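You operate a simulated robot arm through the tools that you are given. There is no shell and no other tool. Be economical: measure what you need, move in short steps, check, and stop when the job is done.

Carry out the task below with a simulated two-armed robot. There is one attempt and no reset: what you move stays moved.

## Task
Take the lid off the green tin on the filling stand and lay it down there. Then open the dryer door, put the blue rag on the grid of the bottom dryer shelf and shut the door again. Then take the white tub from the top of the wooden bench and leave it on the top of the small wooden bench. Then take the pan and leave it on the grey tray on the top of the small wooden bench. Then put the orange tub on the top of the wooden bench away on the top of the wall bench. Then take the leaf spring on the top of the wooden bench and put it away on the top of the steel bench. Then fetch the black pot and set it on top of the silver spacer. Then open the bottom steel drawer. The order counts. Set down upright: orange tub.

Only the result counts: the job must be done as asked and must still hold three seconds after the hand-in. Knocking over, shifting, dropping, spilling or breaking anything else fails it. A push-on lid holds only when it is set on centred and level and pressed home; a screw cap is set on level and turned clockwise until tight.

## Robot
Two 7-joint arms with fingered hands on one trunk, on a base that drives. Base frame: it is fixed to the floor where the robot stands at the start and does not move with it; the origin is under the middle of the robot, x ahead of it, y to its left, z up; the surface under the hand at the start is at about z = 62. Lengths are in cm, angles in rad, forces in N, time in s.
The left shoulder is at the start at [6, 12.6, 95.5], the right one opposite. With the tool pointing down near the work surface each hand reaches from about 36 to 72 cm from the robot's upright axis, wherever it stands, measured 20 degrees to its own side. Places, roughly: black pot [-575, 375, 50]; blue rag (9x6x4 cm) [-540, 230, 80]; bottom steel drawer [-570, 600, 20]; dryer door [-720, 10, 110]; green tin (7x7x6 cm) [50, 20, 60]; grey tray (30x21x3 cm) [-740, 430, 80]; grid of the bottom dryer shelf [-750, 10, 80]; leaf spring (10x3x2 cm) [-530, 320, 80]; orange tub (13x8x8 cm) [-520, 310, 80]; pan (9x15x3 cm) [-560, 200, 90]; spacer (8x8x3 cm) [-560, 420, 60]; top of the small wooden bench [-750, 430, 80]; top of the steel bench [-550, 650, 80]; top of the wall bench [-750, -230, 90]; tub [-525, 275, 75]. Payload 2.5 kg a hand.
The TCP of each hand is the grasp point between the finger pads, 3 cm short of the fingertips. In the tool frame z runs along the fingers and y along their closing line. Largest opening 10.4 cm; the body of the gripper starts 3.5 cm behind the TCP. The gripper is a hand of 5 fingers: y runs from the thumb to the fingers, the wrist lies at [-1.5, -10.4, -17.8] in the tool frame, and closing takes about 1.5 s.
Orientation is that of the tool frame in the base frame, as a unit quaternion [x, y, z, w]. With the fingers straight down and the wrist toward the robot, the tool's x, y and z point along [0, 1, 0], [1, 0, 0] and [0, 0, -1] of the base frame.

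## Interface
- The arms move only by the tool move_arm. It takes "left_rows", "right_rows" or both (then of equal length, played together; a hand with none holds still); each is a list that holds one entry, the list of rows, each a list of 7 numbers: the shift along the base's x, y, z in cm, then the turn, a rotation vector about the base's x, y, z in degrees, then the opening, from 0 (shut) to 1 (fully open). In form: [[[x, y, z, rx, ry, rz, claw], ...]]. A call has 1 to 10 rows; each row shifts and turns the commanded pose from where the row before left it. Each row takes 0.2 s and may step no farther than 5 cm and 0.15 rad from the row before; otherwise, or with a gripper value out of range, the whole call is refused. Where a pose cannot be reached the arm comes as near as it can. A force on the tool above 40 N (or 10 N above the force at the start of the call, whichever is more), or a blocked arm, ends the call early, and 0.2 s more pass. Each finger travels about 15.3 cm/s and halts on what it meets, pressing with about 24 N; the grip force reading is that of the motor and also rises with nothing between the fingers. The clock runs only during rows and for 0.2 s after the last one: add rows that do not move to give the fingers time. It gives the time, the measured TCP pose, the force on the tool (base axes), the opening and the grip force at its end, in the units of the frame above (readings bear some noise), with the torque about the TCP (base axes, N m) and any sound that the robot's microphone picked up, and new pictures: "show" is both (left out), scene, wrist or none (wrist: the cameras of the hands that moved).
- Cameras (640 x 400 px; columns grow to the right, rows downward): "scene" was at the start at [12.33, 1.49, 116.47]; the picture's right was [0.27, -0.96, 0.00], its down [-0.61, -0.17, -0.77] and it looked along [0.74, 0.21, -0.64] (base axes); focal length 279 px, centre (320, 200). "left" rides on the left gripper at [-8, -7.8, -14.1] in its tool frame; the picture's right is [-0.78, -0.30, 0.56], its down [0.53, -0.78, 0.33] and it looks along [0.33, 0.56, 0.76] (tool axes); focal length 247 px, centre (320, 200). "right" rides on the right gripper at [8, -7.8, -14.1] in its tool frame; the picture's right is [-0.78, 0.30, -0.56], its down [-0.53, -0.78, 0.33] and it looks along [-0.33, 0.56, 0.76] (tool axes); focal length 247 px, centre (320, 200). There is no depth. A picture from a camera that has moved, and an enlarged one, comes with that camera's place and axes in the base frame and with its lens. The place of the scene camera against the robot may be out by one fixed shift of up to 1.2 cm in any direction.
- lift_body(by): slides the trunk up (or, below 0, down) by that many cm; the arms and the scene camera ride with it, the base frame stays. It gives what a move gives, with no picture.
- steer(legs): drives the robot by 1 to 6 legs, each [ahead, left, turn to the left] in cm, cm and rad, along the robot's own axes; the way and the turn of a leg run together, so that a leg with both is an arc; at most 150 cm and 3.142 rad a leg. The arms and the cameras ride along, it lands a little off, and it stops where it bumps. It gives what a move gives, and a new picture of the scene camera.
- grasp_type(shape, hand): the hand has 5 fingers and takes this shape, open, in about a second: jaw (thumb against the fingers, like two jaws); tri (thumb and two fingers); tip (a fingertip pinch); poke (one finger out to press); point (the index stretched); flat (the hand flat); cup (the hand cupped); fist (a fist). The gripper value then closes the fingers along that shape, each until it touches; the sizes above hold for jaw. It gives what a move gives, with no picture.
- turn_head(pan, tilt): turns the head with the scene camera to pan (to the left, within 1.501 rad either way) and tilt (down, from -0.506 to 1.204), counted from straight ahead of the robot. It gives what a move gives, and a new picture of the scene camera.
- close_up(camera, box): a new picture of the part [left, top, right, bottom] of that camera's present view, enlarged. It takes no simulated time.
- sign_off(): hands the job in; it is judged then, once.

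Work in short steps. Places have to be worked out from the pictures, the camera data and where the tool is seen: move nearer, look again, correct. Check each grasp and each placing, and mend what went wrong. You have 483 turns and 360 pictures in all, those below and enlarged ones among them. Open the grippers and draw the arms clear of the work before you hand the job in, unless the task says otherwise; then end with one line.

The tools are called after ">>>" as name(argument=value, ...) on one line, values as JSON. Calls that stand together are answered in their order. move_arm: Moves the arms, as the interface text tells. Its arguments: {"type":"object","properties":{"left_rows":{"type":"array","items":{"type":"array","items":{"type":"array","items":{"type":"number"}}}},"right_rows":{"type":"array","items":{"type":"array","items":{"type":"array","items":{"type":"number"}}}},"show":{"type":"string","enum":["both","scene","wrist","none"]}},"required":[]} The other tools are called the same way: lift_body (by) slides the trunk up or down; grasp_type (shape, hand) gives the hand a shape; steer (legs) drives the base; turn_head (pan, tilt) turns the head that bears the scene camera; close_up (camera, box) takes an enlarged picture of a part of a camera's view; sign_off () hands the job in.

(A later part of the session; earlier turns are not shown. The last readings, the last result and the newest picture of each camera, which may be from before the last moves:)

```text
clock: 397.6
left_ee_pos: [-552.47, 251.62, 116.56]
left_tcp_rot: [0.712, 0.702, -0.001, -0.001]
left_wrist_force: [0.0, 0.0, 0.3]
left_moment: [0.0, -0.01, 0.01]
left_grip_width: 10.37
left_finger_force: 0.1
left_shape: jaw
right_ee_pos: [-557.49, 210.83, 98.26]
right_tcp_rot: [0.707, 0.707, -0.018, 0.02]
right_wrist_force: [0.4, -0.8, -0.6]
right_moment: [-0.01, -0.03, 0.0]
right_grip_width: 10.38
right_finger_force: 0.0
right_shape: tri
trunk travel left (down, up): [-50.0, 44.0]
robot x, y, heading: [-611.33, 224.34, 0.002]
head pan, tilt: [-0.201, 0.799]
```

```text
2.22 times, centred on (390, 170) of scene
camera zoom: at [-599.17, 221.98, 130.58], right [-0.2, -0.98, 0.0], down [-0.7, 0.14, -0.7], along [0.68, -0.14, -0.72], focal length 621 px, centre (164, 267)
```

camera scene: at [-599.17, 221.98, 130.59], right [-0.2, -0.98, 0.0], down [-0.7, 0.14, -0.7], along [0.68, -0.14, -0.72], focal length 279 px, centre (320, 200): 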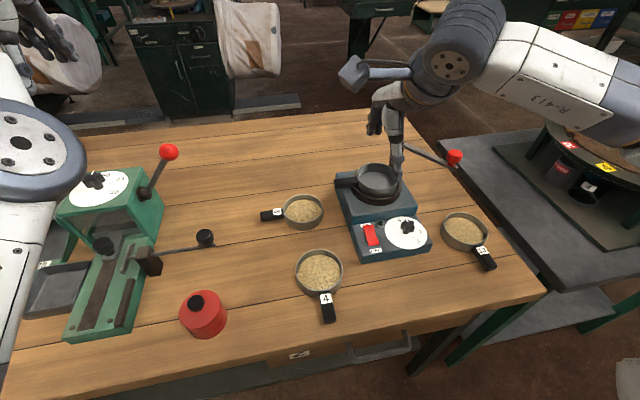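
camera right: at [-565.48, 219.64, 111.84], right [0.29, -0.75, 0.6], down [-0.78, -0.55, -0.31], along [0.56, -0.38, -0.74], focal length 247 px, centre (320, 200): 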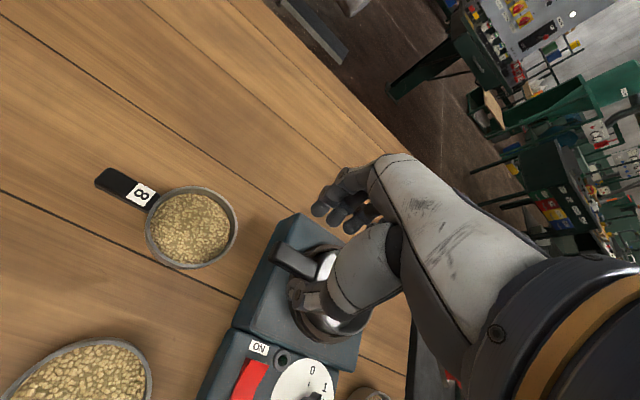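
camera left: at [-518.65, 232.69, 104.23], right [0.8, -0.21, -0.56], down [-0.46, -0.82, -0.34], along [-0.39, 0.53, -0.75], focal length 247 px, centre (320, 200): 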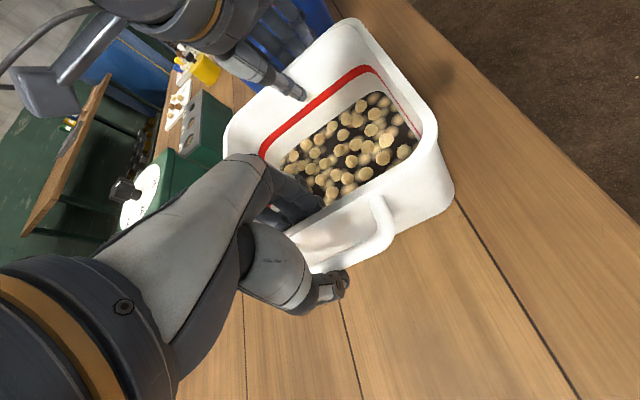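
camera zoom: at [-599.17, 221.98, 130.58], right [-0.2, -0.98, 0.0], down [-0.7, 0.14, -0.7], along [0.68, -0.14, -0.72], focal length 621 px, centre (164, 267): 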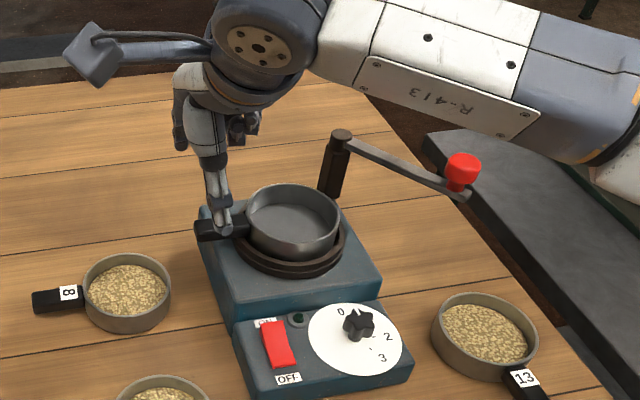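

The tri shape leaves thumb and two fingers over the handle. I descend to z≈92.2 and close.

>>> move_arm(right_rows=[[[0, 0, -2, 0, 0, 0, 0.7], [0, 0, -2, 0, 0, 0, 0.6], [0, 0, -1.2, 0, 0, 0, 0.6], [0, 0, -0.8, 0, 0, 0, 0.6], [0, 0, 0, 0, 0, 0, 0.6]]], show="none")

>>> close_up(camera="right", box=[200, 120, 440, 300])

>>> close_up(camera="scene", box=[300, 80, 480, 260])

```text
clock: 398.8
left_ee_pos: [-552.53, 251.68, 116.39]
left_tcp_rot: [0.711, 0.703, -0.001, -0.001]
left_wrist_force: [-0.3, -0.1, 1.0]
left_moment: [0.0, -0.02, -0.05]
left_grip_width: 10.4
left_finger_force: 0.0
left_shape: jaw
right_ee_pos: [-557.56, 210.55, 92.38]
right_tcp_rot: [0.707, 0.706, -0.018, 0.02]
right_wrist_force: [0.0, -0.3, -0.2]
right_moment: [-0.04, -0.02, 0.04]
right_grip_width: 6.29
right_finger_force: 0.0
right_shape: tri
trunk travel left (down, up): [-50.0, 44.0]
robot x, y, heading: [-611.41, 224.41, 0.001]
head pan, tilt: [-0.201, 0.799]
```

```text
2.22 times, centred on (320, 210) of right
camera zoom: at [-565.48, 219.57, 105.94], right [0.29, -0.75, 0.6], down [-0.78, -0.55, -0.31], along [0.56, -0.38, -0.74], focal length 549 px, centre (320, 178)
```

zoom: 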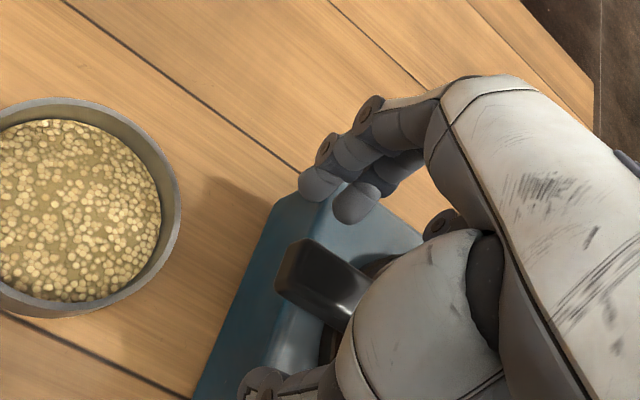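

```text
2.22 times, centred on (390, 170) of scene
camera zoom: at [-599.17, 221.98, 130.58], right [-0.2, -0.98, 0.0], down [-0.7, 0.14, -0.7], along [0.68, -0.14, -0.72], focal length 621 px, centre (164, 267)
```

zoom: 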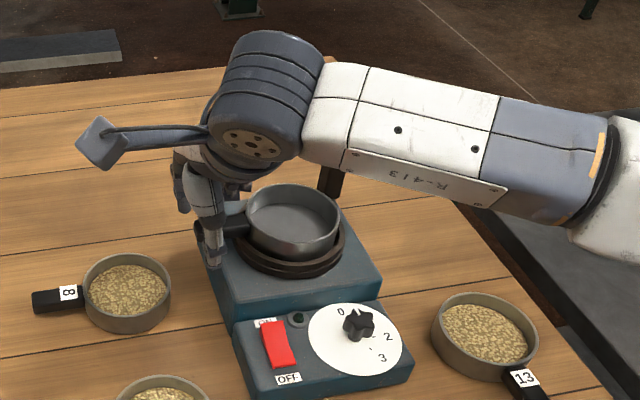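

The handle is between thumb and two fingers. I close.

>>> move_arm(right_rows=[[[0, 0, 0, 0, 0, 0, 0.4], [0, 0, 0, 0, 0, 0, 0.2], [0, 0, 0, 0, 0, 0, 0], [0, 0, 0, 0, 0, 0, 0], [0, 0, 0, 0, 0, 0, 0], [0, 0, 0, 0, 0, 0, 0]]], show="none")

>>> close_up(camera="right", box=[200, 120, 440, 300])

>>> close_up(camera="scene", box=[300, 80, 480, 260])

```text
clock: 400.2
left_ee_pos: [-552.5, 251.74, 116.48]
left_tcp_rot: [0.712, 0.703, -0.001, 0.0]
left_wrist_force: [-0.8, -1.3, -0.8]
left_moment: [0.03, 0.0, -0.02]
left_grip_width: 10.36
left_finger_force: 0.0
left_shape: jaw
right_ee_pos: [-557.69, 210.78, 92.34]
right_tcp_rot: [0.707, 0.707, -0.017, 0.021]
right_wrist_force: [-0.1, 1.2, 0.3]
right_moment: [0.04, -0.08, 0.08]
right_grip_width: 1.51
right_finger_force: 23.8
right_shape: tri
trunk travel left (down, up): [-50.0, 44.0]
robot x, y, heading: [-611.06, 224.45, -0.001]
head pan, tilt: [-0.201, 0.799]
```

```text
2.22 times, centred on (320, 210) of right
camera zoom: at [-565.47, 219.59, 105.97], right [0.29, -0.75, 0.6], down [-0.78, -0.55, -0.31], along [0.56, -0.38, -0.74], focal length 549 px, centre (320, 178)
```

zoom: 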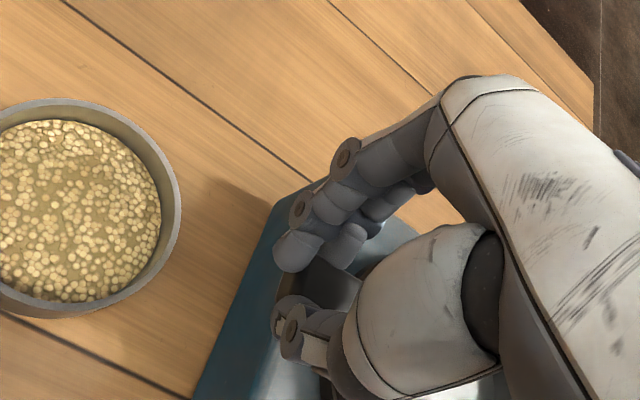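

```text
2.22 times, centred on (390, 170) of scene
camera zoom: at [-599.17, 221.99, 130.58], right [-0.2, -0.98, 0.0], down [-0.7, 0.14, -0.7], along [0.68, -0.14, -0.72], focal length 621 px, centre (164, 267)
```

zoom: 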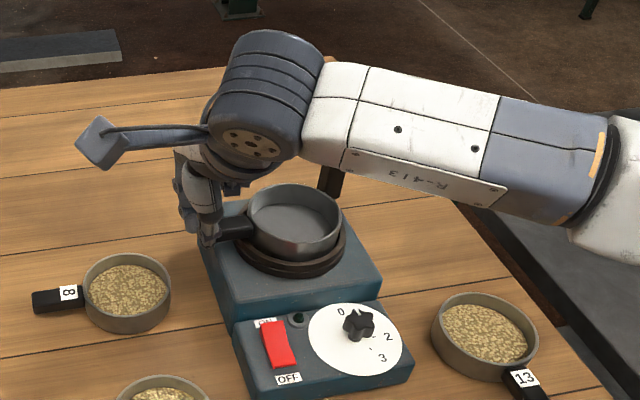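

Gripped at 1.5 cm. I lift gently.

>>> move_arm(right_rows=[[[0, 0, 1, 0, 0, 0, 0], [0, 0, 2, 0, 0, 0, 0], [0, 0, 3, 0, 0, 0, 0], [0, 0, 3, 0, 0, 0, 0], [0, 0, 3, 0, 0, 0, 0], [0, 0, 0, 0, 0, 0, 0]]])

```text
clock: 401.6
left_ee_pos: [-552.58, 251.63, 116.58]
left_tcp_rot: [0.712, 0.703, -0.001, -0.001]
left_wrist_force: [-0.1, -0.1, 0.7]
left_moment: [0.0, 0.04, 0.0]
left_grip_width: 10.39
left_finger_force: 0.1
left_shape: jaw
right_ee_pos: [-557.74, 210.83, 104.61]
right_tcp_rot: [0.708, 0.706, -0.017, 0.021]
right_wrist_force: [0.4, -0.1, -1.2]
right_moment: [0.06, 0.0, -0.02]
right_grip_width: 1.45
right_finger_force: 24.0
right_shape: tri
trunk travel left (down, up): [-50.0, 44.0]
robot x, y, heading: [-611.39, 224.56, -0.001]
head pan, tilt: [-0.201, 0.799]
camera scene: at [-599.16, 221.97, 130.58], right [-0.2, -0.98, 0.0], down [-0.7, 0.14, -0.7], along [0.68, -0.14, -0.72], focal length 279 px, centre (320, 200)
camera right: at [-565.64, 219.65, 118.17], right [0.29, -0.75, 0.6], down [-0.78, -0.55, -0.31], along [0.56, -0.38, -0.74], focal length 247 px, centre (320, 200)
```

scene: 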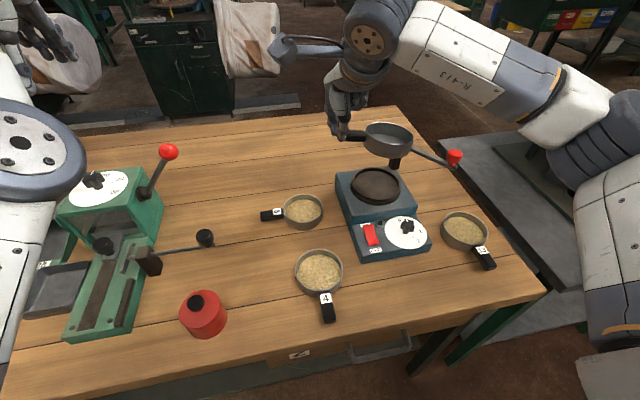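
right: 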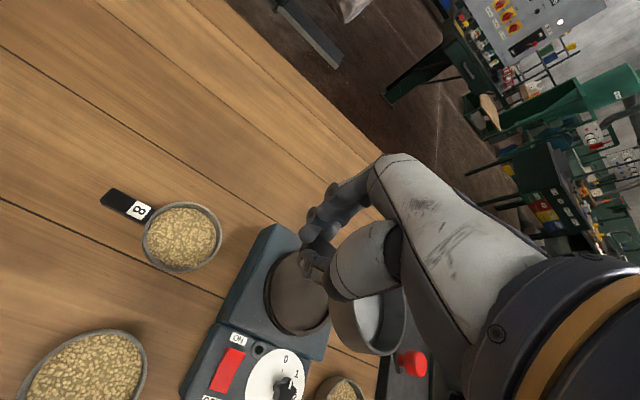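

The pan is off the plate, held level. I drive back and over to the small bench.

>>> steer(legs=[[-37, 0, 0], [0, 0, 1.57], [92, 0, 0], [92, 0, 0], [0, 0, 1.57]])

>>> turn_head(pan=-0.2, tilt=0.6)

```text
clock: 420.3
left_ee_pos: [-703.95, 380.42, 116.44]
left_tcp_rot: [-0.695, 0.719, -0.001, 0.001]
left_wrist_force: [-0.1, 0.7, 0.2]
left_moment: [-0.01, 0.0, 0.0]
left_grip_width: 10.38
left_finger_force: 0.1
left_shape: jaw
right_ee_pos: [-697.69, 421.08, 104.61]
right_tcp_rot: [-0.698, 0.715, 0.021, 0.018]
right_wrist_force: [0.3, 0.6, -1.2]
right_moment: [-0.09, -0.01, 0.01]
right_grip_width: 1.43
right_finger_force: 23.9
right_shape: tri
trunk travel left (down, up): [-50.0, 44.0]
robot x, y, heading: [-645.06, 406.55, 3.122]
head pan, tilt: [-0.201, 0.799]
camera scene: at [-656.41, 407.4, 130.58], right [0.22, 0.98, 0.0], down [0.7, -0.16, -0.7], along [-0.68, 0.15, -0.72], focal length 279 px, centre (320, 200)
```

scene: 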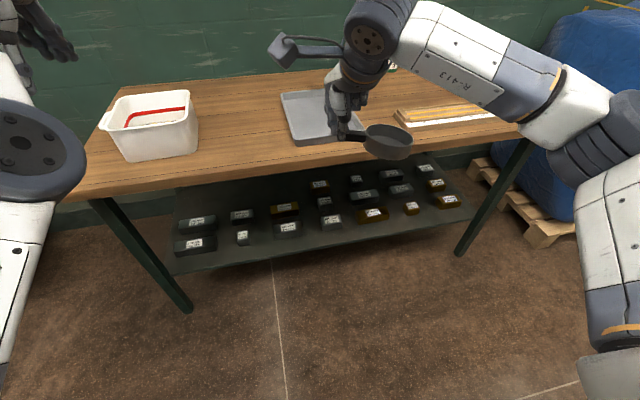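

```text
clock: 421.0
left_ee_pos: [-703.9, 380.29, 116.5]
left_tcp_rot: [-0.696, 0.718, -0.001, 0.0]
left_wrist_force: [0.3, -0.3, -0.2]
left_moment: [-0.02, 0.01, 0.02]
left_grip_width: 10.4
left_finger_force: 0.0
left_shape: jaw
right_ee_pos: [-697.76, 421.16, 104.64]
right_tcp_rot: [-0.699, 0.715, 0.02, 0.017]
right_wrist_force: [-0.5, -1.1, -1.1]
right_moment: [-0.11, 0.0, -0.02]
right_grip_width: 1.42
right_finger_force: 24.3
right_shape: tri
trunk travel left (down, up): [-50.0, 44.0]
robot x, y, heading: [-644.66, 406.36, 3.123]
head pan, tilt: [-0.201, 0.6]
camera scene: at [-657.16, 407.57, 132.26], right [0.22, 0.98, 0.0], down [0.55, -0.12, -0.82], along [-0.8, 0.18, -0.57], focal length 279 px, centre (320, 200)
```

scene: 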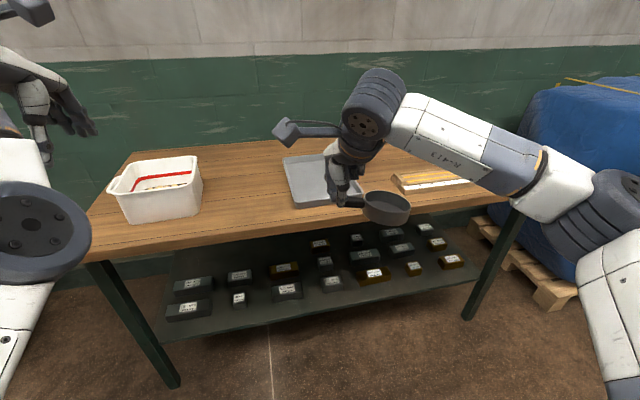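

The tray spans x −756…−723, y 415…436. I drive so that the pan's centre comes to about [-740, 427].

>>> steer(legs=[[42, 2.7, 0.019]])

>>> close_up(camera="scene", box=[220, 130, 500, 340])

>>> close_up(camera="right", box=[0, 0, 640, 400])

```text
clock: 423.5
left_ee_pos: [-743.92, 376.64, 116.52]
left_tcp_rot: [-0.704, 0.71, 0.0, 0.001]
left_wrist_force: [-0.3, 0.2, 0.8]
left_moment: [-0.03, -0.03, 0.01]
left_grip_width: 10.39
left_finger_force: 0.1
left_shape: jaw
right_ee_pos: [-738.93, 417.65, 104.53]
right_tcp_rot: [0.707, -0.706, -0.021, -0.018]
right_wrist_force: [-0.1, 0.4, -1.2]
right_moment: [-0.08, -0.02, 0.01]
right_grip_width: 1.43
right_finger_force: 24.2
right_shape: tri
trunk travel left (down, up): [-50.0, 44.0]
robot x, y, heading: [-685.43, 403.9, -3.139]
head pan, tilt: [-0.201, 0.6]
camera scene: at [-697.85, 405.01, 132.26], right [0.2, 0.98, 0.0], down [0.55, -0.11, -0.82], along [-0.81, 0.16, -0.57], focal length 279 px, centre (320, 200)
```

scene: 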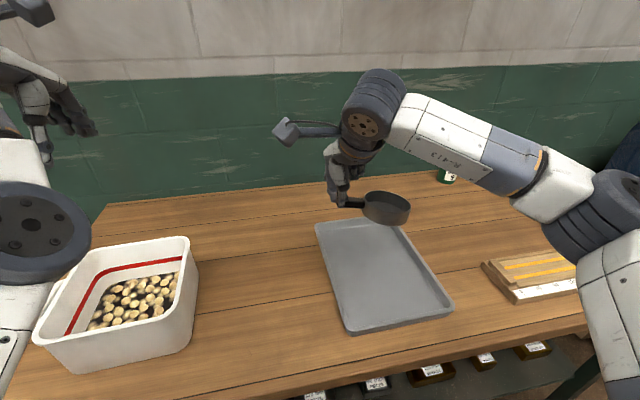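

```text
1.90 times, centred on (360, 235) of scene
camera zoom: at [-697.85, 405.01, 132.26], right [0.2, 0.98, 0.0], down [0.55, -0.11, -0.82], along [-0.81, 0.16, -0.57], focal length 532 px, centre (244, 133)
```

zoom: 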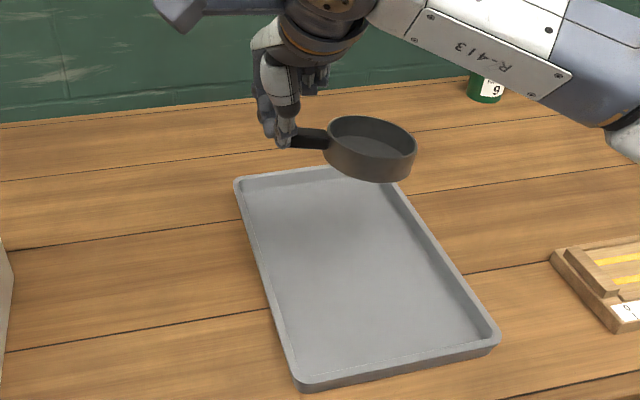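

```text
1.00 times, centred on (320, 200) of right (not enlarged: the box is as wide or as high as the picture)
camera zoom: at [-730.94, 408.91, 118.13], right [-0.29, 0.74, 0.6], down [0.78, 0.55, -0.31], along [-0.56, 0.37, -0.74], focal length 247 px, centre (320, 200)
```

zoom: 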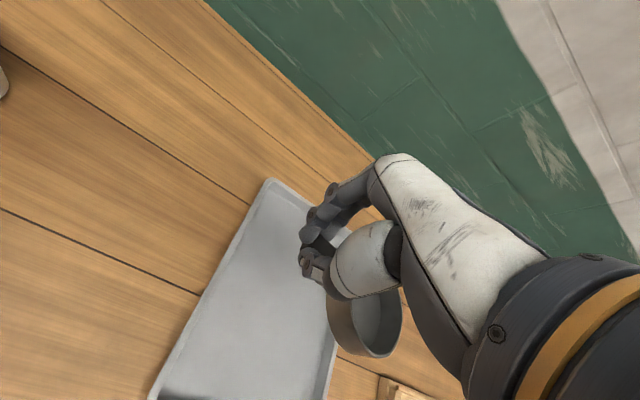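

I shift 1.5 cm to +y and lower the pan into the tray.

>>> move_arm(right_rows=[[[-0.5, 1.5, -1, 0, 0, 0, 0], [0, 0, -4, 0, 0, 0, 0], [0, 0, -4, 0, 0, 0, 0], [0, 0, -4, 0, 0, 0, 0], [0, 0, -2, 0, 0, 0, 0], [0, 0, 0, 0, 0, 0, 0]]], show="wrist")

>>> close_up(camera="scene", box=[280, 160, 480, 310])

```text
clock: 424.9
left_ee_pos: [-743.94, 376.64, 116.45]
left_tcp_rot: [-0.704, 0.711, -0.001, 0.001]
left_wrist_force: [0.3, -0.2, 0.3]
left_moment: [0.02, 0.0, -0.01]
left_grip_width: 10.38
left_finger_force: 0.0
left_shape: jaw
right_ee_pos: [-739.29, 419.26, 89.55]
right_tcp_rot: [0.707, -0.707, -0.02, -0.017]
right_wrist_force: [0.0, 0.0, -1.0]
right_moment: [-0.07, -0.04, -0.02]
right_grip_width: 1.46
right_finger_force: 23.6
right_shape: tri
trunk travel left (down, up): [-50.0, 44.0]
robot x, y, heading: [-685.42, 404.15, -3.138]
head pan, tilt: [-0.201, 0.6]
camera right: at [-731.43, 410.63, 103.07], right [-0.29, 0.74, 0.6], down [0.78, 0.55, -0.31], along [-0.56, 0.37, -0.74], focal length 247 px, centre (320, 200)
```

right: 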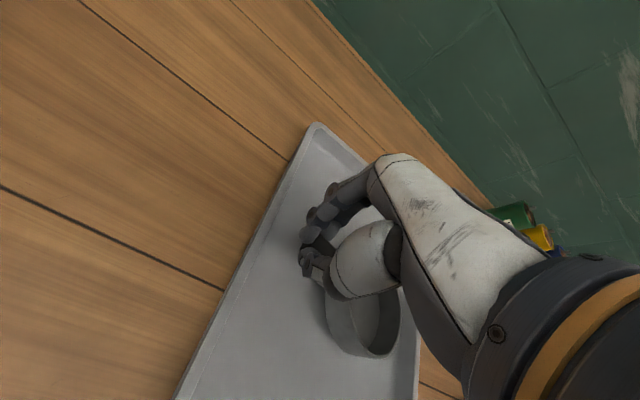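

```text
2.67 times, centred on (380, 235) of scene
camera zoom: at [-697.81, 405.01, 132.27], right [0.2, 0.98, 0.0], down [0.55, -0.11, -0.83], along [-0.81, 0.16, -0.56], focal length 745 px, centre (160, 107)
```

zoom: 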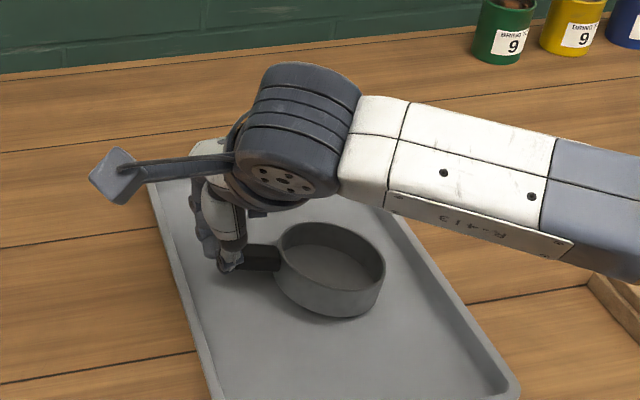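

Pan is right above the tray floor; I lower in fine steps to contact.

>>> move_arm(right_rows=[[[0, 0, -0.8, 0, 0, 0, 0], [0, 0, -0.7, 0, 0, 0, 0], [0, 0, -0.5, 0, 0, 0, 0], [0, 0, -0.4, 0, 0, 0, 0], [0, 0, -0.4, 0, 0, 0, 0], [0, 0, -0.3, 0, 0, 0, 0]]], show="none")

>>> close_up(camera="scene", box=[280, 160, 480, 310])

```text
clock: 426.3
left_ee_pos: [-743.86, 376.82, 116.52]
left_tcp_rot: [-0.704, 0.71, 0.0, 0.0]
left_wrist_force: [0.0, 0.2, -0.3]
left_moment: [0.01, 0.01, 0.0]
left_grip_width: 10.38
left_finger_force: 0.0
left_shape: jaw
right_ee_pos: [-739.14, 419.17, 86.62]
right_tcp_rot: [0.707, -0.707, -0.021, -0.017]
right_wrist_force: [-1.8, -1.4, 3.3]
right_moment: [0.13, 0.1, 0.07]
right_grip_width: 1.46
right_finger_force: 23.8
right_shape: tri
trunk travel left (down, up): [-50.0, 44.0]
robot x, y, heading: [-684.96, 404.17, -3.142]
head pan, tilt: [-0.201, 0.6]
```

```text
2.67 times, centred on (380, 235) of scene
camera zoom: at [-697.78, 404.98, 132.28], right [0.2, 0.98, 0.0], down [0.55, -0.11, -0.83], along [-0.81, 0.16, -0.56], focal length 745 px, centre (160, 107)
```

zoom: 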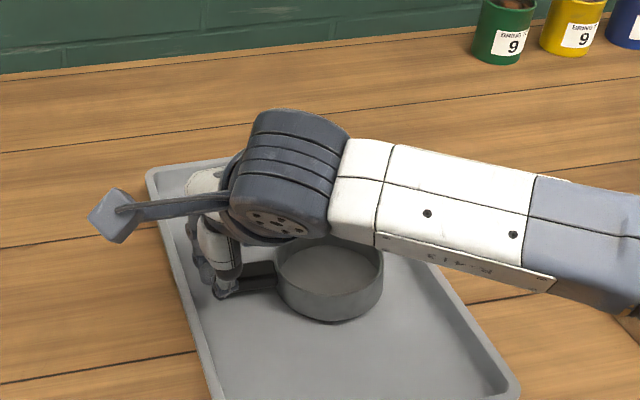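

Contact with the tray. I open and rise.

>>> move_arm(right_rows=[[[0, 0, 0.1, 0, 0, 0, 0.3], [0, 0, 0, 0, 0, 0, 0.5], [0, 0, 0, 0, 0, 0, 0.5], [0, 0, 0, 0, 0, 0, 0.5], [0, 0, 2, 0, 0, 0, 0.5], [0, 0, 4, 0, 0, 0, 0.5], [0, 0, 4, 0, 0, 0, 0.5], [0, 0, 4, 0, 0, 0, 0.5], [0, 0, 2, 0, 0, 0, 0.5]]], show="scene")

>>> close_up(camera="scene", box=[280, 160, 480, 310])

```text
clock: 428.3
left_ee_pos: [-743.76, 376.68, 116.52]
left_tcp_rot: [-0.704, 0.711, 0.0, 0.001]
left_wrist_force: [-0.5, 0.1, -0.4]
left_moment: [0.01, 0.02, -0.03]
left_grip_width: 10.38
left_finger_force: 0.0
left_shape: jaw
right_ee_pos: [-739.25, 419.03, 102.58]
right_tcp_rot: [0.708, -0.706, -0.02, -0.017]
right_wrist_force: [0.5, 0.2, -0.3]
right_moment: [0.01, -0.01, 0.01]
right_grip_width: 5.16
right_finger_force: 0.0
right_shape: tri
trunk travel left (down, up): [-50.0, 44.0]
robot x, y, heading: [-685.16, 404.16, -3.143]
head pan, tilt: [-0.201, 0.6]
camera scene: at [-697.8, 405.0, 132.27], right [0.2, 0.98, 0.0], down [0.55, -0.11, -0.83], along [-0.81, 0.16, -0.56], focal length 279 px, centre (320, 200)
```

scene: 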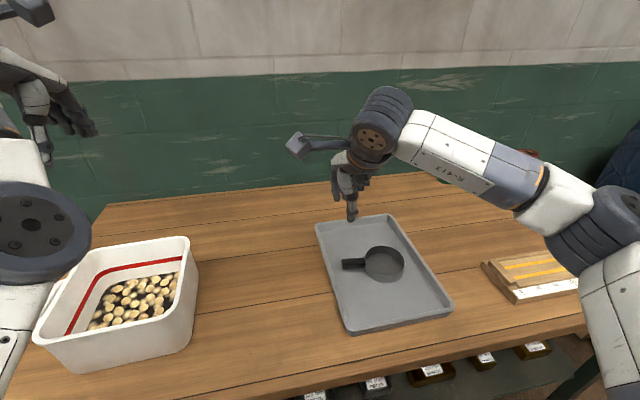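

```text
2.67 times, centred on (380, 235) of scene
camera zoom: at [-697.8, 405.0, 132.27], right [0.2, 0.98, 0.0], down [0.55, -0.11, -0.83], along [-0.81, 0.16, -0.56], focal length 745 px, centre (160, 107)
```

zoom: 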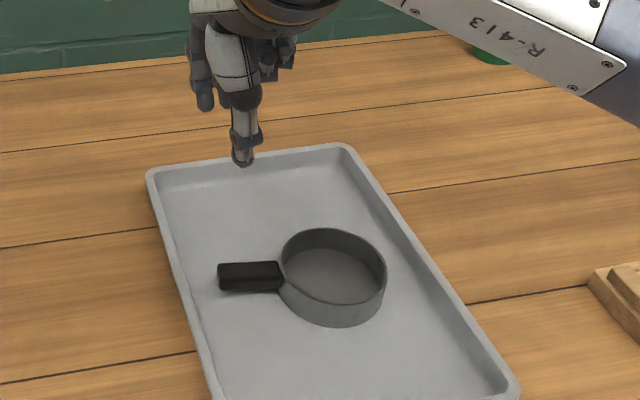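

The pan sits in the tray. Next the orange tub. I back off, turn toward +y and explore whether there's a passage to the back aisle beyond the rack (useful also for pot, spacer and steel bench).

>>> steer(legs=[[-45, 0, 0], [0, 0, -1.57]])

>>> turn_head(pan=-0.6, tilt=0.4)

```text
clock: 434.9
left_ee_pos: [-668.72, 462.21, 116.52]
left_tcp_rot: [-0.01, 1.0, 0.0, 0.001]
left_wrist_force: [0.3, -0.7, 0.3]
left_moment: [-0.03, -0.01, -0.01]
left_grip_width: 10.39
left_finger_force: 0.1
left_shape: jaw
right_ee_pos: [-626.44, 458.8, 102.4]
right_tcp_rot: [-0.015, 1.0, 0.002, 0.027]
right_wrist_force: [0.4, 0.2, -0.1]
right_moment: [0.01, 0.0, -0.01]
right_grip_width: 5.18
right_finger_force: 0.1
right_shape: tri
trunk travel left (down, up): [-50.0, 44.0]
robot x, y, heading: [-639.68, 404.55, 1.601]
head pan, tilt: [-0.201, 0.6]
camera scene: at [-638.25, 416.31, 132.27], right [0.99, -0.17, 0.0], down [-0.1, -0.56, -0.83], along [0.14, 0.81, -0.56], focal length 279 px, centre (320, 200)
```

scene: 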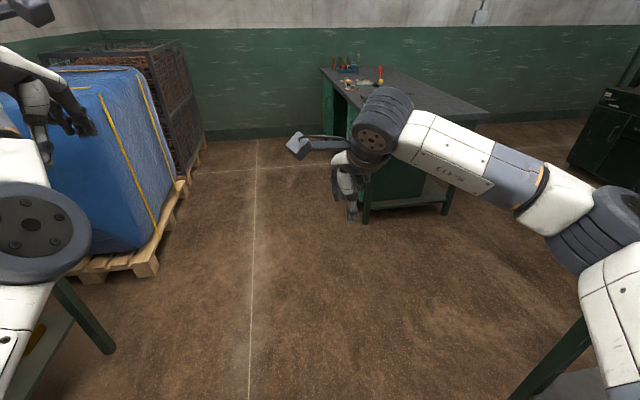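

```text
clock: 435.7
left_ee_pos: [-668.76, 462.25, 116.49]
left_tcp_rot: [-0.009, 1.0, 0.0, 0.0]
left_wrist_force: [-0.3, 0.1, -0.2]
left_moment: [0.03, 0.0, 0.02]
left_grip_width: 10.38
left_finger_force: 0.1
left_shape: jaw
right_ee_pos: [-626.35, 458.88, 102.51]
right_tcp_rot: [-0.015, 1.0, 0.002, 0.027]
right_wrist_force: [0.2, 0.4, 0.6]
right_moment: [0.01, 0.02, 0.03]
right_grip_width: 5.15
right_finger_force: 0.0
right_shape: tri
trunk travel left (down, up): [-50.0, 44.0]
robot x, y, heading: [-639.83, 404.55, 1.601]
head pan, tilt: [-0.6, 0.4]
camera scene: at [-634.76, 415.4, 134.09], right [0.84, -0.54, 0.0], down [-0.21, -0.33, -0.92], along [0.5, 0.78, -0.39], focal length 279 px, centre (320, 200)
```

scene: 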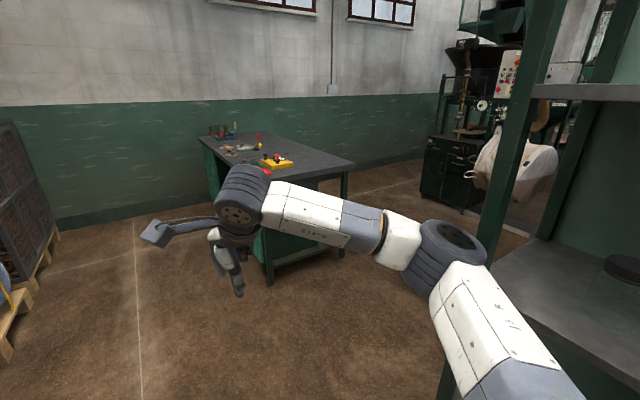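

There's a wide passage (y≈470–568) to the back aisle. I drive through it and down to the orange tub.

>>> steer(legs=[[112, 0, -0.03], [0, 0, -1.57], [95, 0, 0], [95, 0, 0]])

>>> turn_head(pan=-0.9, tilt=0.4)

```text
clock: 454.3
left_ee_pos: [-393.86, 548.11, 116.42]
left_tcp_rot: [0.701, 0.713, 0.0, 0.0]
left_wrist_force: [-0.5, -0.3, -0.1]
left_moment: [0.01, -0.03, 0.03]
left_grip_width: 10.37
left_finger_force: 0.0
left_shape: jaw
right_ee_pos: [-397.55, 505.58, 102.46]
right_tcp_rot: [0.697, 0.716, -0.018, 0.02]
right_wrist_force: [-0.7, 0.2, 0.3]
right_moment: [0.02, -0.02, -0.02]
right_grip_width: 5.16
right_finger_force: 0.1
right_shape: tri
trunk travel left (down, up): [-50.0, 44.0]
robot x, y, heading: [-451.9, 519.29, 0.03]
head pan, tilt: [-0.6, 0.4]
camera scene: at [-439.89, 513.41, 134.09], right [-0.54, -0.84, 0.0], down [-0.33, 0.21, -0.92], along [0.77, -0.5, -0.39], focal length 279 px, centre (320, 200)
```

scene: 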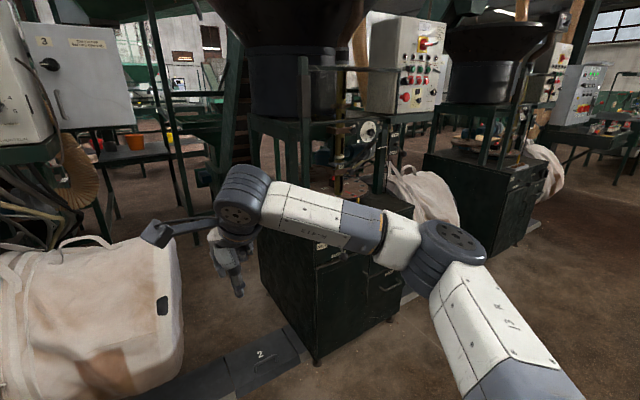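

```text
clock: 455.1
left_ee_pos: [-393.96, 548.11, 116.43]
left_tcp_rot: [0.701, 0.714, 0.0, 0.0]
left_wrist_force: [-1.1, -0.4, -0.9]
left_moment: [-0.02, 0.0, -0.02]
left_grip_width: 10.36
left_finger_force: 0.1
left_shape: jaw
right_ee_pos: [-397.58, 505.66, 102.58]
right_tcp_rot: [0.697, 0.717, -0.016, 0.02]
right_wrist_force: [-0.5, 0.0, 0.1]
right_moment: [-0.02, 0.03, 0.0]
right_grip_width: 5.16
right_finger_force: 0.2
right_shape: tri
trunk travel left (down, up): [-50.0, 44.0]
robot x, y, heading: [-451.86, 519.34, 0.028]
head pan, tilt: [-0.901, 0.4]
camera scene: at [-441.74, 511.34, 134.09], right [-0.77, -0.64, 0.0], down [-0.25, 0.3, -0.92], along [0.59, -0.71, -0.39], focal length 279 px, centre (320, 200)
```

scene: 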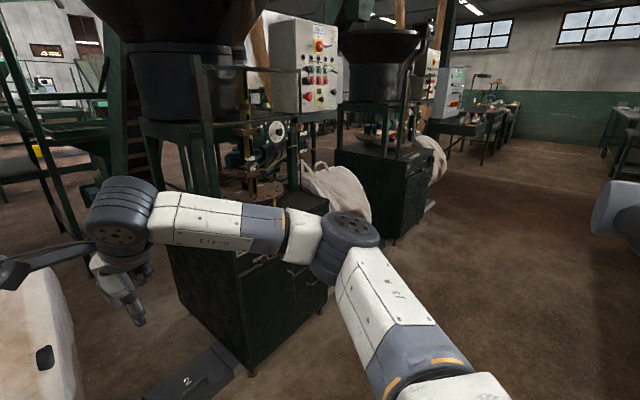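

Clear. I turn right, drive down the back aisle to y≈310 and face the bench.

>>> steer(legs=[[0, 0, -1.6], [105, 0, 0], [107, 0, 0], [0, 0, -1.57]])

>>> turn_head(pan=0, tilt=0.6)

```text
clock: 473.4
left_ee_pos: [-509.29, 275.76, 116.57]
left_tcp_rot: [0.707, -0.707, 0.0, 0.0]
left_wrist_force: [-0.7, -0.8, 0.5]
left_moment: [0.01, -0.01, -0.02]
left_grip_width: 10.37
left_finger_force: 0.0
left_shape: jaw
right_ee_pos: [-505.03, 318.25, 102.53]
right_tcp_rot: [0.711, -0.703, -0.022, -0.017]
right_wrist_force: [0.2, -0.3, -0.1]
right_moment: [0.0, 0.02, 0.03]
right_grip_width: 5.15
right_finger_force: 0.0
right_shape: tri
trunk travel left (down, up): [-50.0, 44.0]
robot x, y, heading: [-450.92, 303.81, -3.13]
head pan, tilt: [-0.901, 0.4]
camera scene: at [-460.66, 310.18, 134.09], right [0.78, 0.63, 0.0], down [0.25, -0.3, -0.92], along [-0.58, 0.71, -0.39], focal length 279 px, centre (320, 200)
```

scene: 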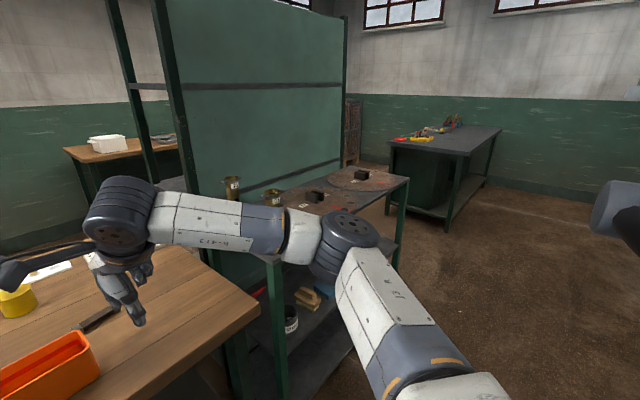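

```text
clock: 474.6
left_ee_pos: [-509.21, 275.95, 116.59]
left_tcp_rot: [0.708, -0.706, 0.001, 0.0]
left_wrist_force: [0.7, -0.9, 0.3]
left_moment: [0.0, 0.02, -0.03]
left_grip_width: 10.37
left_finger_force: 0.0
left_shape: jaw
right_ee_pos: [-505.06, 318.27, 102.54]
right_tcp_rot: [0.711, -0.703, -0.022, -0.017]
right_wrist_force: [0.2, 0.2, -0.8]
right_moment: [0.0, 0.0, -0.01]
right_grip_width: 5.14
right_finger_force: 0.1
right_shape: tri
trunk travel left (down, up): [-50.0, 44.0]
robot x, y, heading: [-450.72, 303.82, -3.134]
head pan, tilt: [0.0, 0.6]
camera scene: at [-463.65, 302.88, 132.27], right [-0.01, 1.0, 0.0], down [0.56, 0.01, -0.83], along [-0.83, -0.01, -0.56], focal length 279 px, centre (320, 200)
```

scene: 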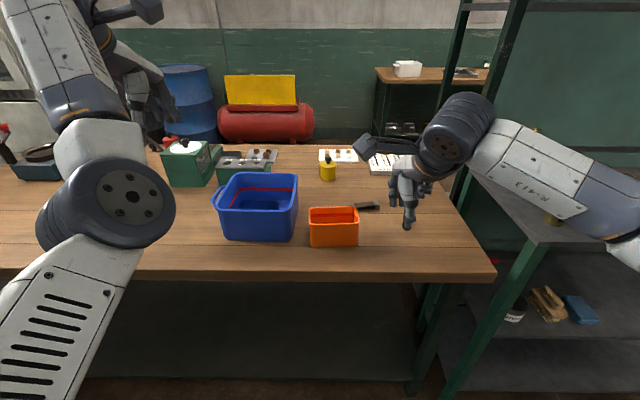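

The orange tub is centred near [-522.3, 305.8], 8 cm wide in x. I set the right hand to jaw and drive so the right hand is above it.

>>> grasp_type(hand="right", shape="jaw")

>>> steer(legs=[[17, 12.5, -0.008]])

>>> close_up(camera="right", box=[0, 0, 640, 400])

```text
clock: 475.5
left_ee_pos: [-509.19, 275.86, 116.61]
left_tcp_rot: [0.708, -0.706, 0.001, 0.0]
left_wrist_force: [-0.2, -0.2, -0.4]
left_moment: [0.01, -0.02, 0.0]
left_grip_width: 10.37
left_finger_force: 0.1
left_shape: jaw
right_ee_pos: [-505.14, 318.2, 102.47]
right_tcp_rot: [0.711, -0.702, -0.022, -0.017]
right_wrist_force: [0.6, -0.3, -0.8]
right_moment: [0.02, -0.02, 0.01]
right_grip_width: 10.35
right_finger_force: 0.1
right_shape: jaw
trunk travel left (down, up): [-50.0, 44.0]
robot x, y, heading: [-450.99, 304.16, -3.132]
head pan, tilt: [0.0, 0.6]
```

```text
clock: 477.2
left_ee_pos: [-526.13, 263.86, 116.5]
left_tcp_rot: [-0.705, 0.709, 0.0, 0.001]
left_wrist_force: [-0.6, -0.4, -0.8]
left_moment: [-0.01, -0.02, 0.03]
left_grip_width: 10.4
left_finger_force: 0.1
left_shape: jaw
right_ee_pos: [-521.58, 306.16, 102.46]
right_tcp_rot: [0.709, -0.705, -0.021, -0.018]
right_wrist_force: [0.7, -0.3, -0.1]
right_moment: [0.0, -0.03, -0.01]
right_grip_width: 10.39
right_finger_force: 0.1
right_shape: jaw
trunk travel left (down, up): [-50.0, 44.0]
robot x, y, heading: [-467.74, 291.57, -3.14]
head pan, tilt: [0.0, 0.6]
camera scene: at [-480.38, 290.49, 132.26], right [-0.01, 1.0, 0.0], down [0.57, 0.0, -0.82], along [-0.82, 0.0, -0.57], focal length 279 px, centre (320, 200)
```

scene: 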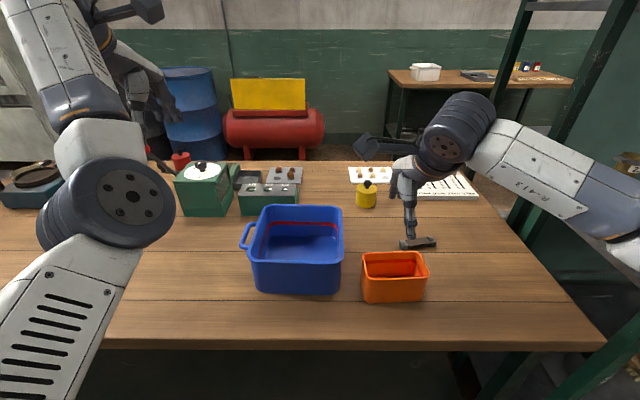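

```text
1.00 times, centred on (320, 200) of right (not enlarged: the box is as wide or as high as the picture)
camera zoom: at [-513.85, 297.52, 116.06], right [-0.3, 0.74, 0.6], down [0.77, 0.56, -0.31], along [-0.56, 0.37, -0.74], focal length 247 px, centre (320, 200)
```

zoom: 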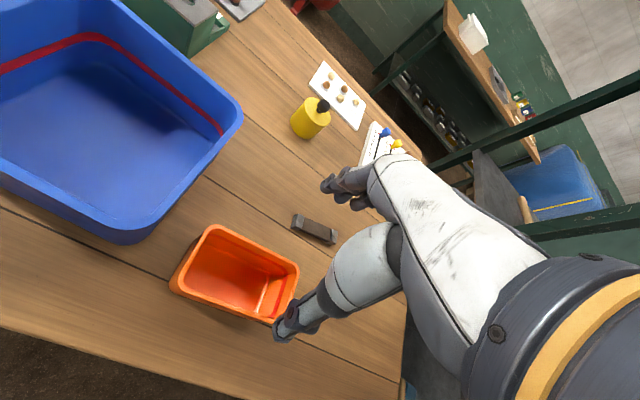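

From the wrist camera the rim spans x −524…−517, y 300…312. I adjust by 0.9 cm and descend around it.

>>> move_arm(right_rows=[[[0.9, 0, -4, 0, 0, 0, 1], [0, 0, -4, 0, 0, 0, 1], [0, 0, -3, 0, 0, 0, 1], [0, 0, 0, 0, 0, 0, 1]]])

```text
clock: 478.2
left_ee_pos: [-526.13, 263.94, 116.68]
left_tcp_rot: [-0.705, 0.709, 0.0, 0.001]
left_wrist_force: [-0.5, 0.0, 0.0]
left_moment: [0.0, 0.01, -0.04]
left_grip_width: 10.37
left_finger_force: 0.1
left_shape: jaw
right_ee_pos: [-520.74, 306.07, 91.51]
right_tcp_rot: [0.709, -0.705, -0.022, -0.018]
right_wrist_force: [-0.7, -1.0, 0.2]
right_moment: [0.01, -0.01, 0.01]
right_grip_width: 10.38
right_finger_force: 0.0
right_shape: jaw
trunk travel left (down, up): [-50.0, 44.0]
robot x, y, heading: [-467.64, 290.9, -3.134]
head pan, tilt: [0.0, 0.6]
camera scene: at [-480.33, 290.52, 132.27], right [-0.01, 1.0, 0.0], down [0.56, 0.0, -0.83], along [-0.83, 0.0, -0.56], focal length 279 px, centre (320, 200)
camera right: at [-512.92, 297.44, 105.05], right [-0.3, 0.74, 0.6], down [0.77, 0.56, -0.31], along [-0.56, 0.37, -0.74], focal length 247 px, centre (320, 200)
```

scene: 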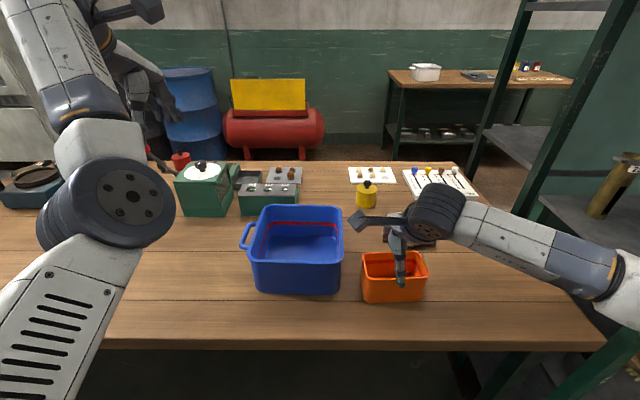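
right: 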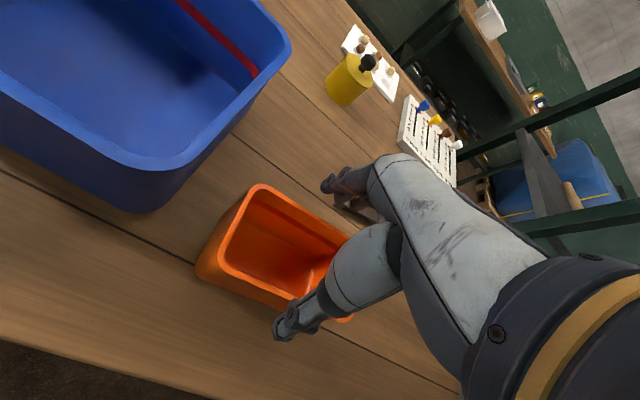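

Thumb and fingers are outside the rims. I nudge 0.6 cm and descend, then close.

>>> move_arm(right_rows=[[[0.6, 0, -1.5, 0, 0, 0, 1], [0, 0, -2, 0, 0, 0, 1], [0, 0, -2, 0, 0, 0, 1], [0, 0, 0, 0, 0, 0, 0.7], [0, 0, 0, 0, 0, 0, 0.4], [0, 0, 0, 0, 0, 0, 0], [0, 0, 0, 0, 0, 0, 0], [0, 0, 0, 0, 0, 0, 0]]])

```text
clock: 480.0
left_ee_pos: [-526.17, 263.92, 116.62]
left_tcp_rot: [-0.705, 0.709, -0.001, 0.0]
left_wrist_force: [0.9, 0.7, -0.2]
left_moment: [0.02, 0.01, -0.03]
left_grip_width: 10.39
left_finger_force: 0.1
left_shape: jaw
right_ee_pos: [-520.17, 306.18, 86.03]
right_tcp_rot: [0.709, -0.705, -0.022, -0.017]
right_wrist_force: [-0.3, -0.4, 1.0]
right_moment: [0.07, 0.08, 0.0]
right_grip_width: 6.62
right_finger_force: 23.2
right_shape: jaw
trunk travel left (down, up): [-50.0, 44.0]
robot x, y, heading: [-467.71, 291.54, -3.136]
head pan, tilt: [0.0, 0.6]
camera scene: at [-480.33, 290.51, 132.27], right [-0.01, 1.0, 0.0], down [0.56, 0.0, -0.83], along [-0.83, 0.0, -0.56], focal length 279 px, centre (320, 200)
camera right: at [-512.46, 297.54, 99.68], right [-0.3, 0.74, 0.6], down [0.77, 0.56, -0.31], along [-0.56, 0.37, -0.74], focal length 247 px, centre (320, 200)
```

scene: 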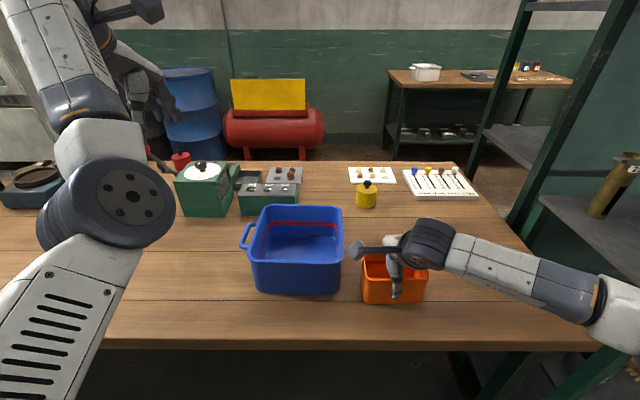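
right: 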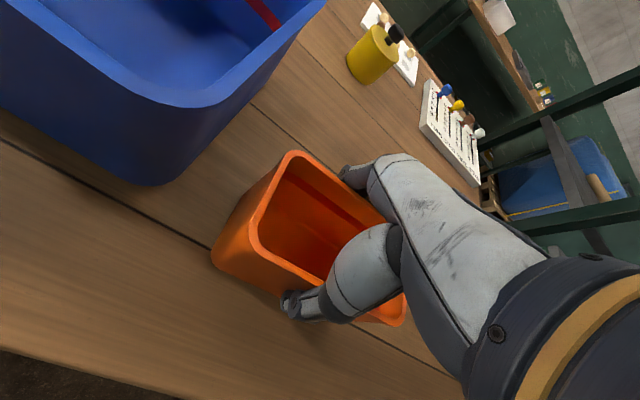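

Gripped across the tub. I lift it.

>>> move_arm(right_rows=[[[0, 0, 1, 0, 0, 0, 0], [0, 0, 2, 0, 0, 0, 0], [0, 0, 4, 0, 0, 0, 0], [0, 0, 4, 0, 0, 0, 0], [0, 0, 4, 0, 0, 0, 0], [0, 0, 0, 0, 0, 0, 0]]], show="scene")

>>> steer(legs=[[-20, 0, 0], [0, 0, 1.57]])

```text
clock: 481.4
left_ee_pos: [-526.19, 263.78, 116.54]
left_tcp_rot: [-0.706, 0.709, 0.0, 0.0]
left_wrist_force: [0.1, 0.7, 0.2]
left_moment: [0.02, 0.03, 0.0]
left_grip_width: 10.36
left_finger_force: 0.1
left_shape: jaw
right_ee_pos: [-520.01, 306.34, 101.09]
right_tcp_rot: [0.709, -0.705, -0.02, -0.017]
right_wrist_force: [0.6, -0.2, 0.3]
right_moment: [0.0, 0.02, 0.03]
right_grip_width: 6.63
right_finger_force: 24.3
right_shape: jaw
trunk travel left (down, up): [-50.0, 44.0]
robot x, y, heading: [-467.62, 291.59, -3.134]
head pan, tilt: [0.0, 0.6]
camera scene: at [-480.35, 290.52, 132.27], right [-0.01, 1.0, 0.0], down [0.56, 0.0, -0.83], along [-0.83, 0.0, -0.56], focal length 279 px, centre (320, 200)
```

scene: 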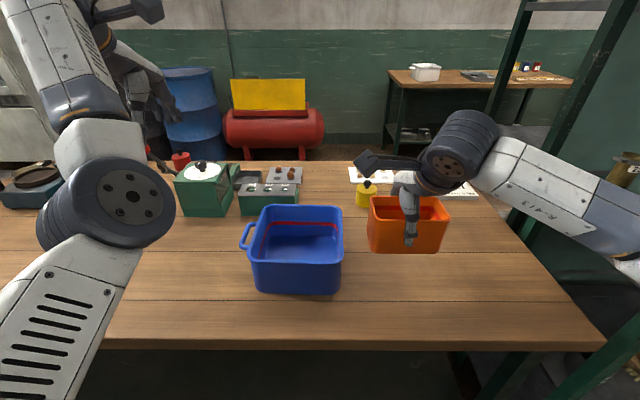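

```text
clock: 486.8
left_ee_pos: [-420.89, 232.78, 116.56]
left_tcp_rot: [1.0, -0.008, 0.0, 0.0]
left_wrist_force: [-0.2, -0.6, 1.2]
left_moment: [-0.01, 0.0, 0.02]
left_grip_width: 10.38
left_finger_force: 0.0
left_shape: jaw
right_ee_pos: [-463.12, 239.2, 100.88]
right_tcp_rot: [1.0, -0.002, -0.026, 0.002]
right_wrist_force: [0.6, -0.5, -1.0]
right_moment: [0.02, 0.03, 0.02]
right_grip_width: 6.6
right_finger_force: 24.2
right_shape: jaw
trunk travel left (down, up): [-50.0, 44.0]
robot x, y, heading: [-447.62, 291.59, -1.573]
head pan, tilt: [0.0, 0.6]
camera scene: at [-447.78, 277.84, 132.27], right [-1.0, 0.0, 0.0], down [0.0, 0.56, -0.83], along [0.0, -0.83, -0.56], focal length 279 px, centre (320, 200)
```

scene: 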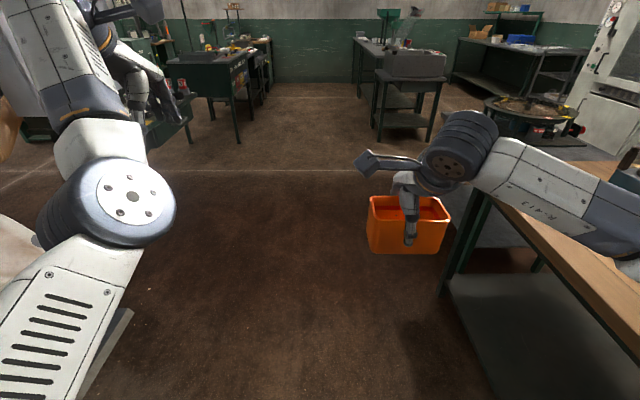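

The tub is held level. I drive down the back aisle and around toward the wall bench.

>>> steer(legs=[[125, 0, 0], [128, 0, 0], [0, 0, -1.57], [100, 0, 0], [100, 0, 0], [0, 0, 1.57]])

>>> turn_head(pan=-0.3, tilt=0.3)

```text
clock: 516.2
left_ee_pos: [-622.52, -18.4, 116.53]
left_tcp_rot: [1.0, -0.017, 0.0, 0.0]
left_wrist_force: [0.0, -0.4, 0.4]
left_moment: [-0.02, 0.0, 0.0]
left_grip_width: 10.39
left_finger_force: 0.1
left_shape: jaw
right_ee_pos: [-664.79, -11.29, 100.98]
right_tcp_rot: [1.0, -0.011, -0.027, 0.003]
right_wrist_force: [0.2, -0.7, -0.8]
right_moment: [0.02, 0.01, 0.02]
right_grip_width: 6.53
right_finger_force: 23.8
right_shape: jaw
trunk travel left (down, up): [-50.0, 44.0]
robot x, y, heading: [-648.45, 40.75, -1.589]
head pan, tilt: [0.0, 0.6]
camera scene: at [-648.66, 27.1, 132.27], right [-1.0, 0.02, 0.0], down [0.01, 0.56, -0.83], along [-0.02, -0.82, -0.56], focal length 279 px, centre (320, 200)
```

scene: 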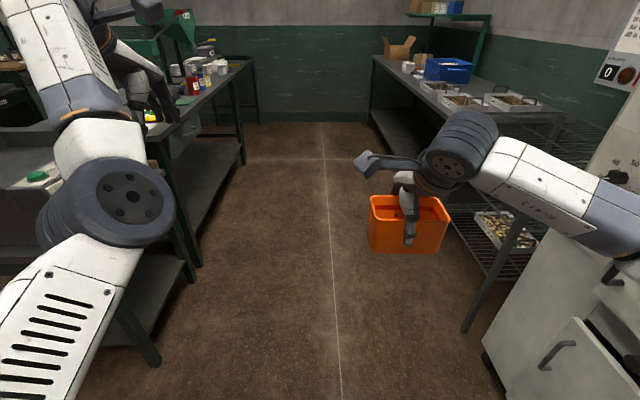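

```text
clock: 517.0
left_ee_pos: [-622.48, -18.61, 116.53]
left_tcp_rot: [1.0, -0.016, 0.0, -0.001]
left_wrist_force: [-0.6, 0.3, -0.3]
left_moment: [-0.01, 0.0, -0.02]
left_grip_width: 10.39
left_finger_force: 0.0
left_shape: jaw
right_ee_pos: [-664.78, -11.28, 100.94]
right_tcp_rot: [1.0, -0.011, -0.027, 0.003]
right_wrist_force: [-0.2, -0.6, -0.5]
right_moment: [-0.02, -0.01, 0.02]
right_grip_width: 6.53
right_finger_force: 23.6
right_shape: jaw
trunk travel left (down, up): [-50.0, 44.0]
robot x, y, heading: [-648.49, 40.89, -1.593]
head pan, tilt: [-0.3, 0.3]
camera scene: at [-651.42, 27.08, 135.01], right [-0.95, 0.32, 0.0], down [0.09, 0.28, -0.95], along [-0.3, -0.91, -0.3], focal length 279 px, centre (320, 200)
```

scene: 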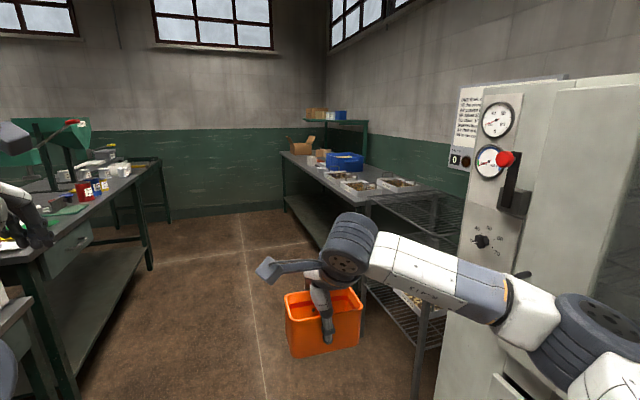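

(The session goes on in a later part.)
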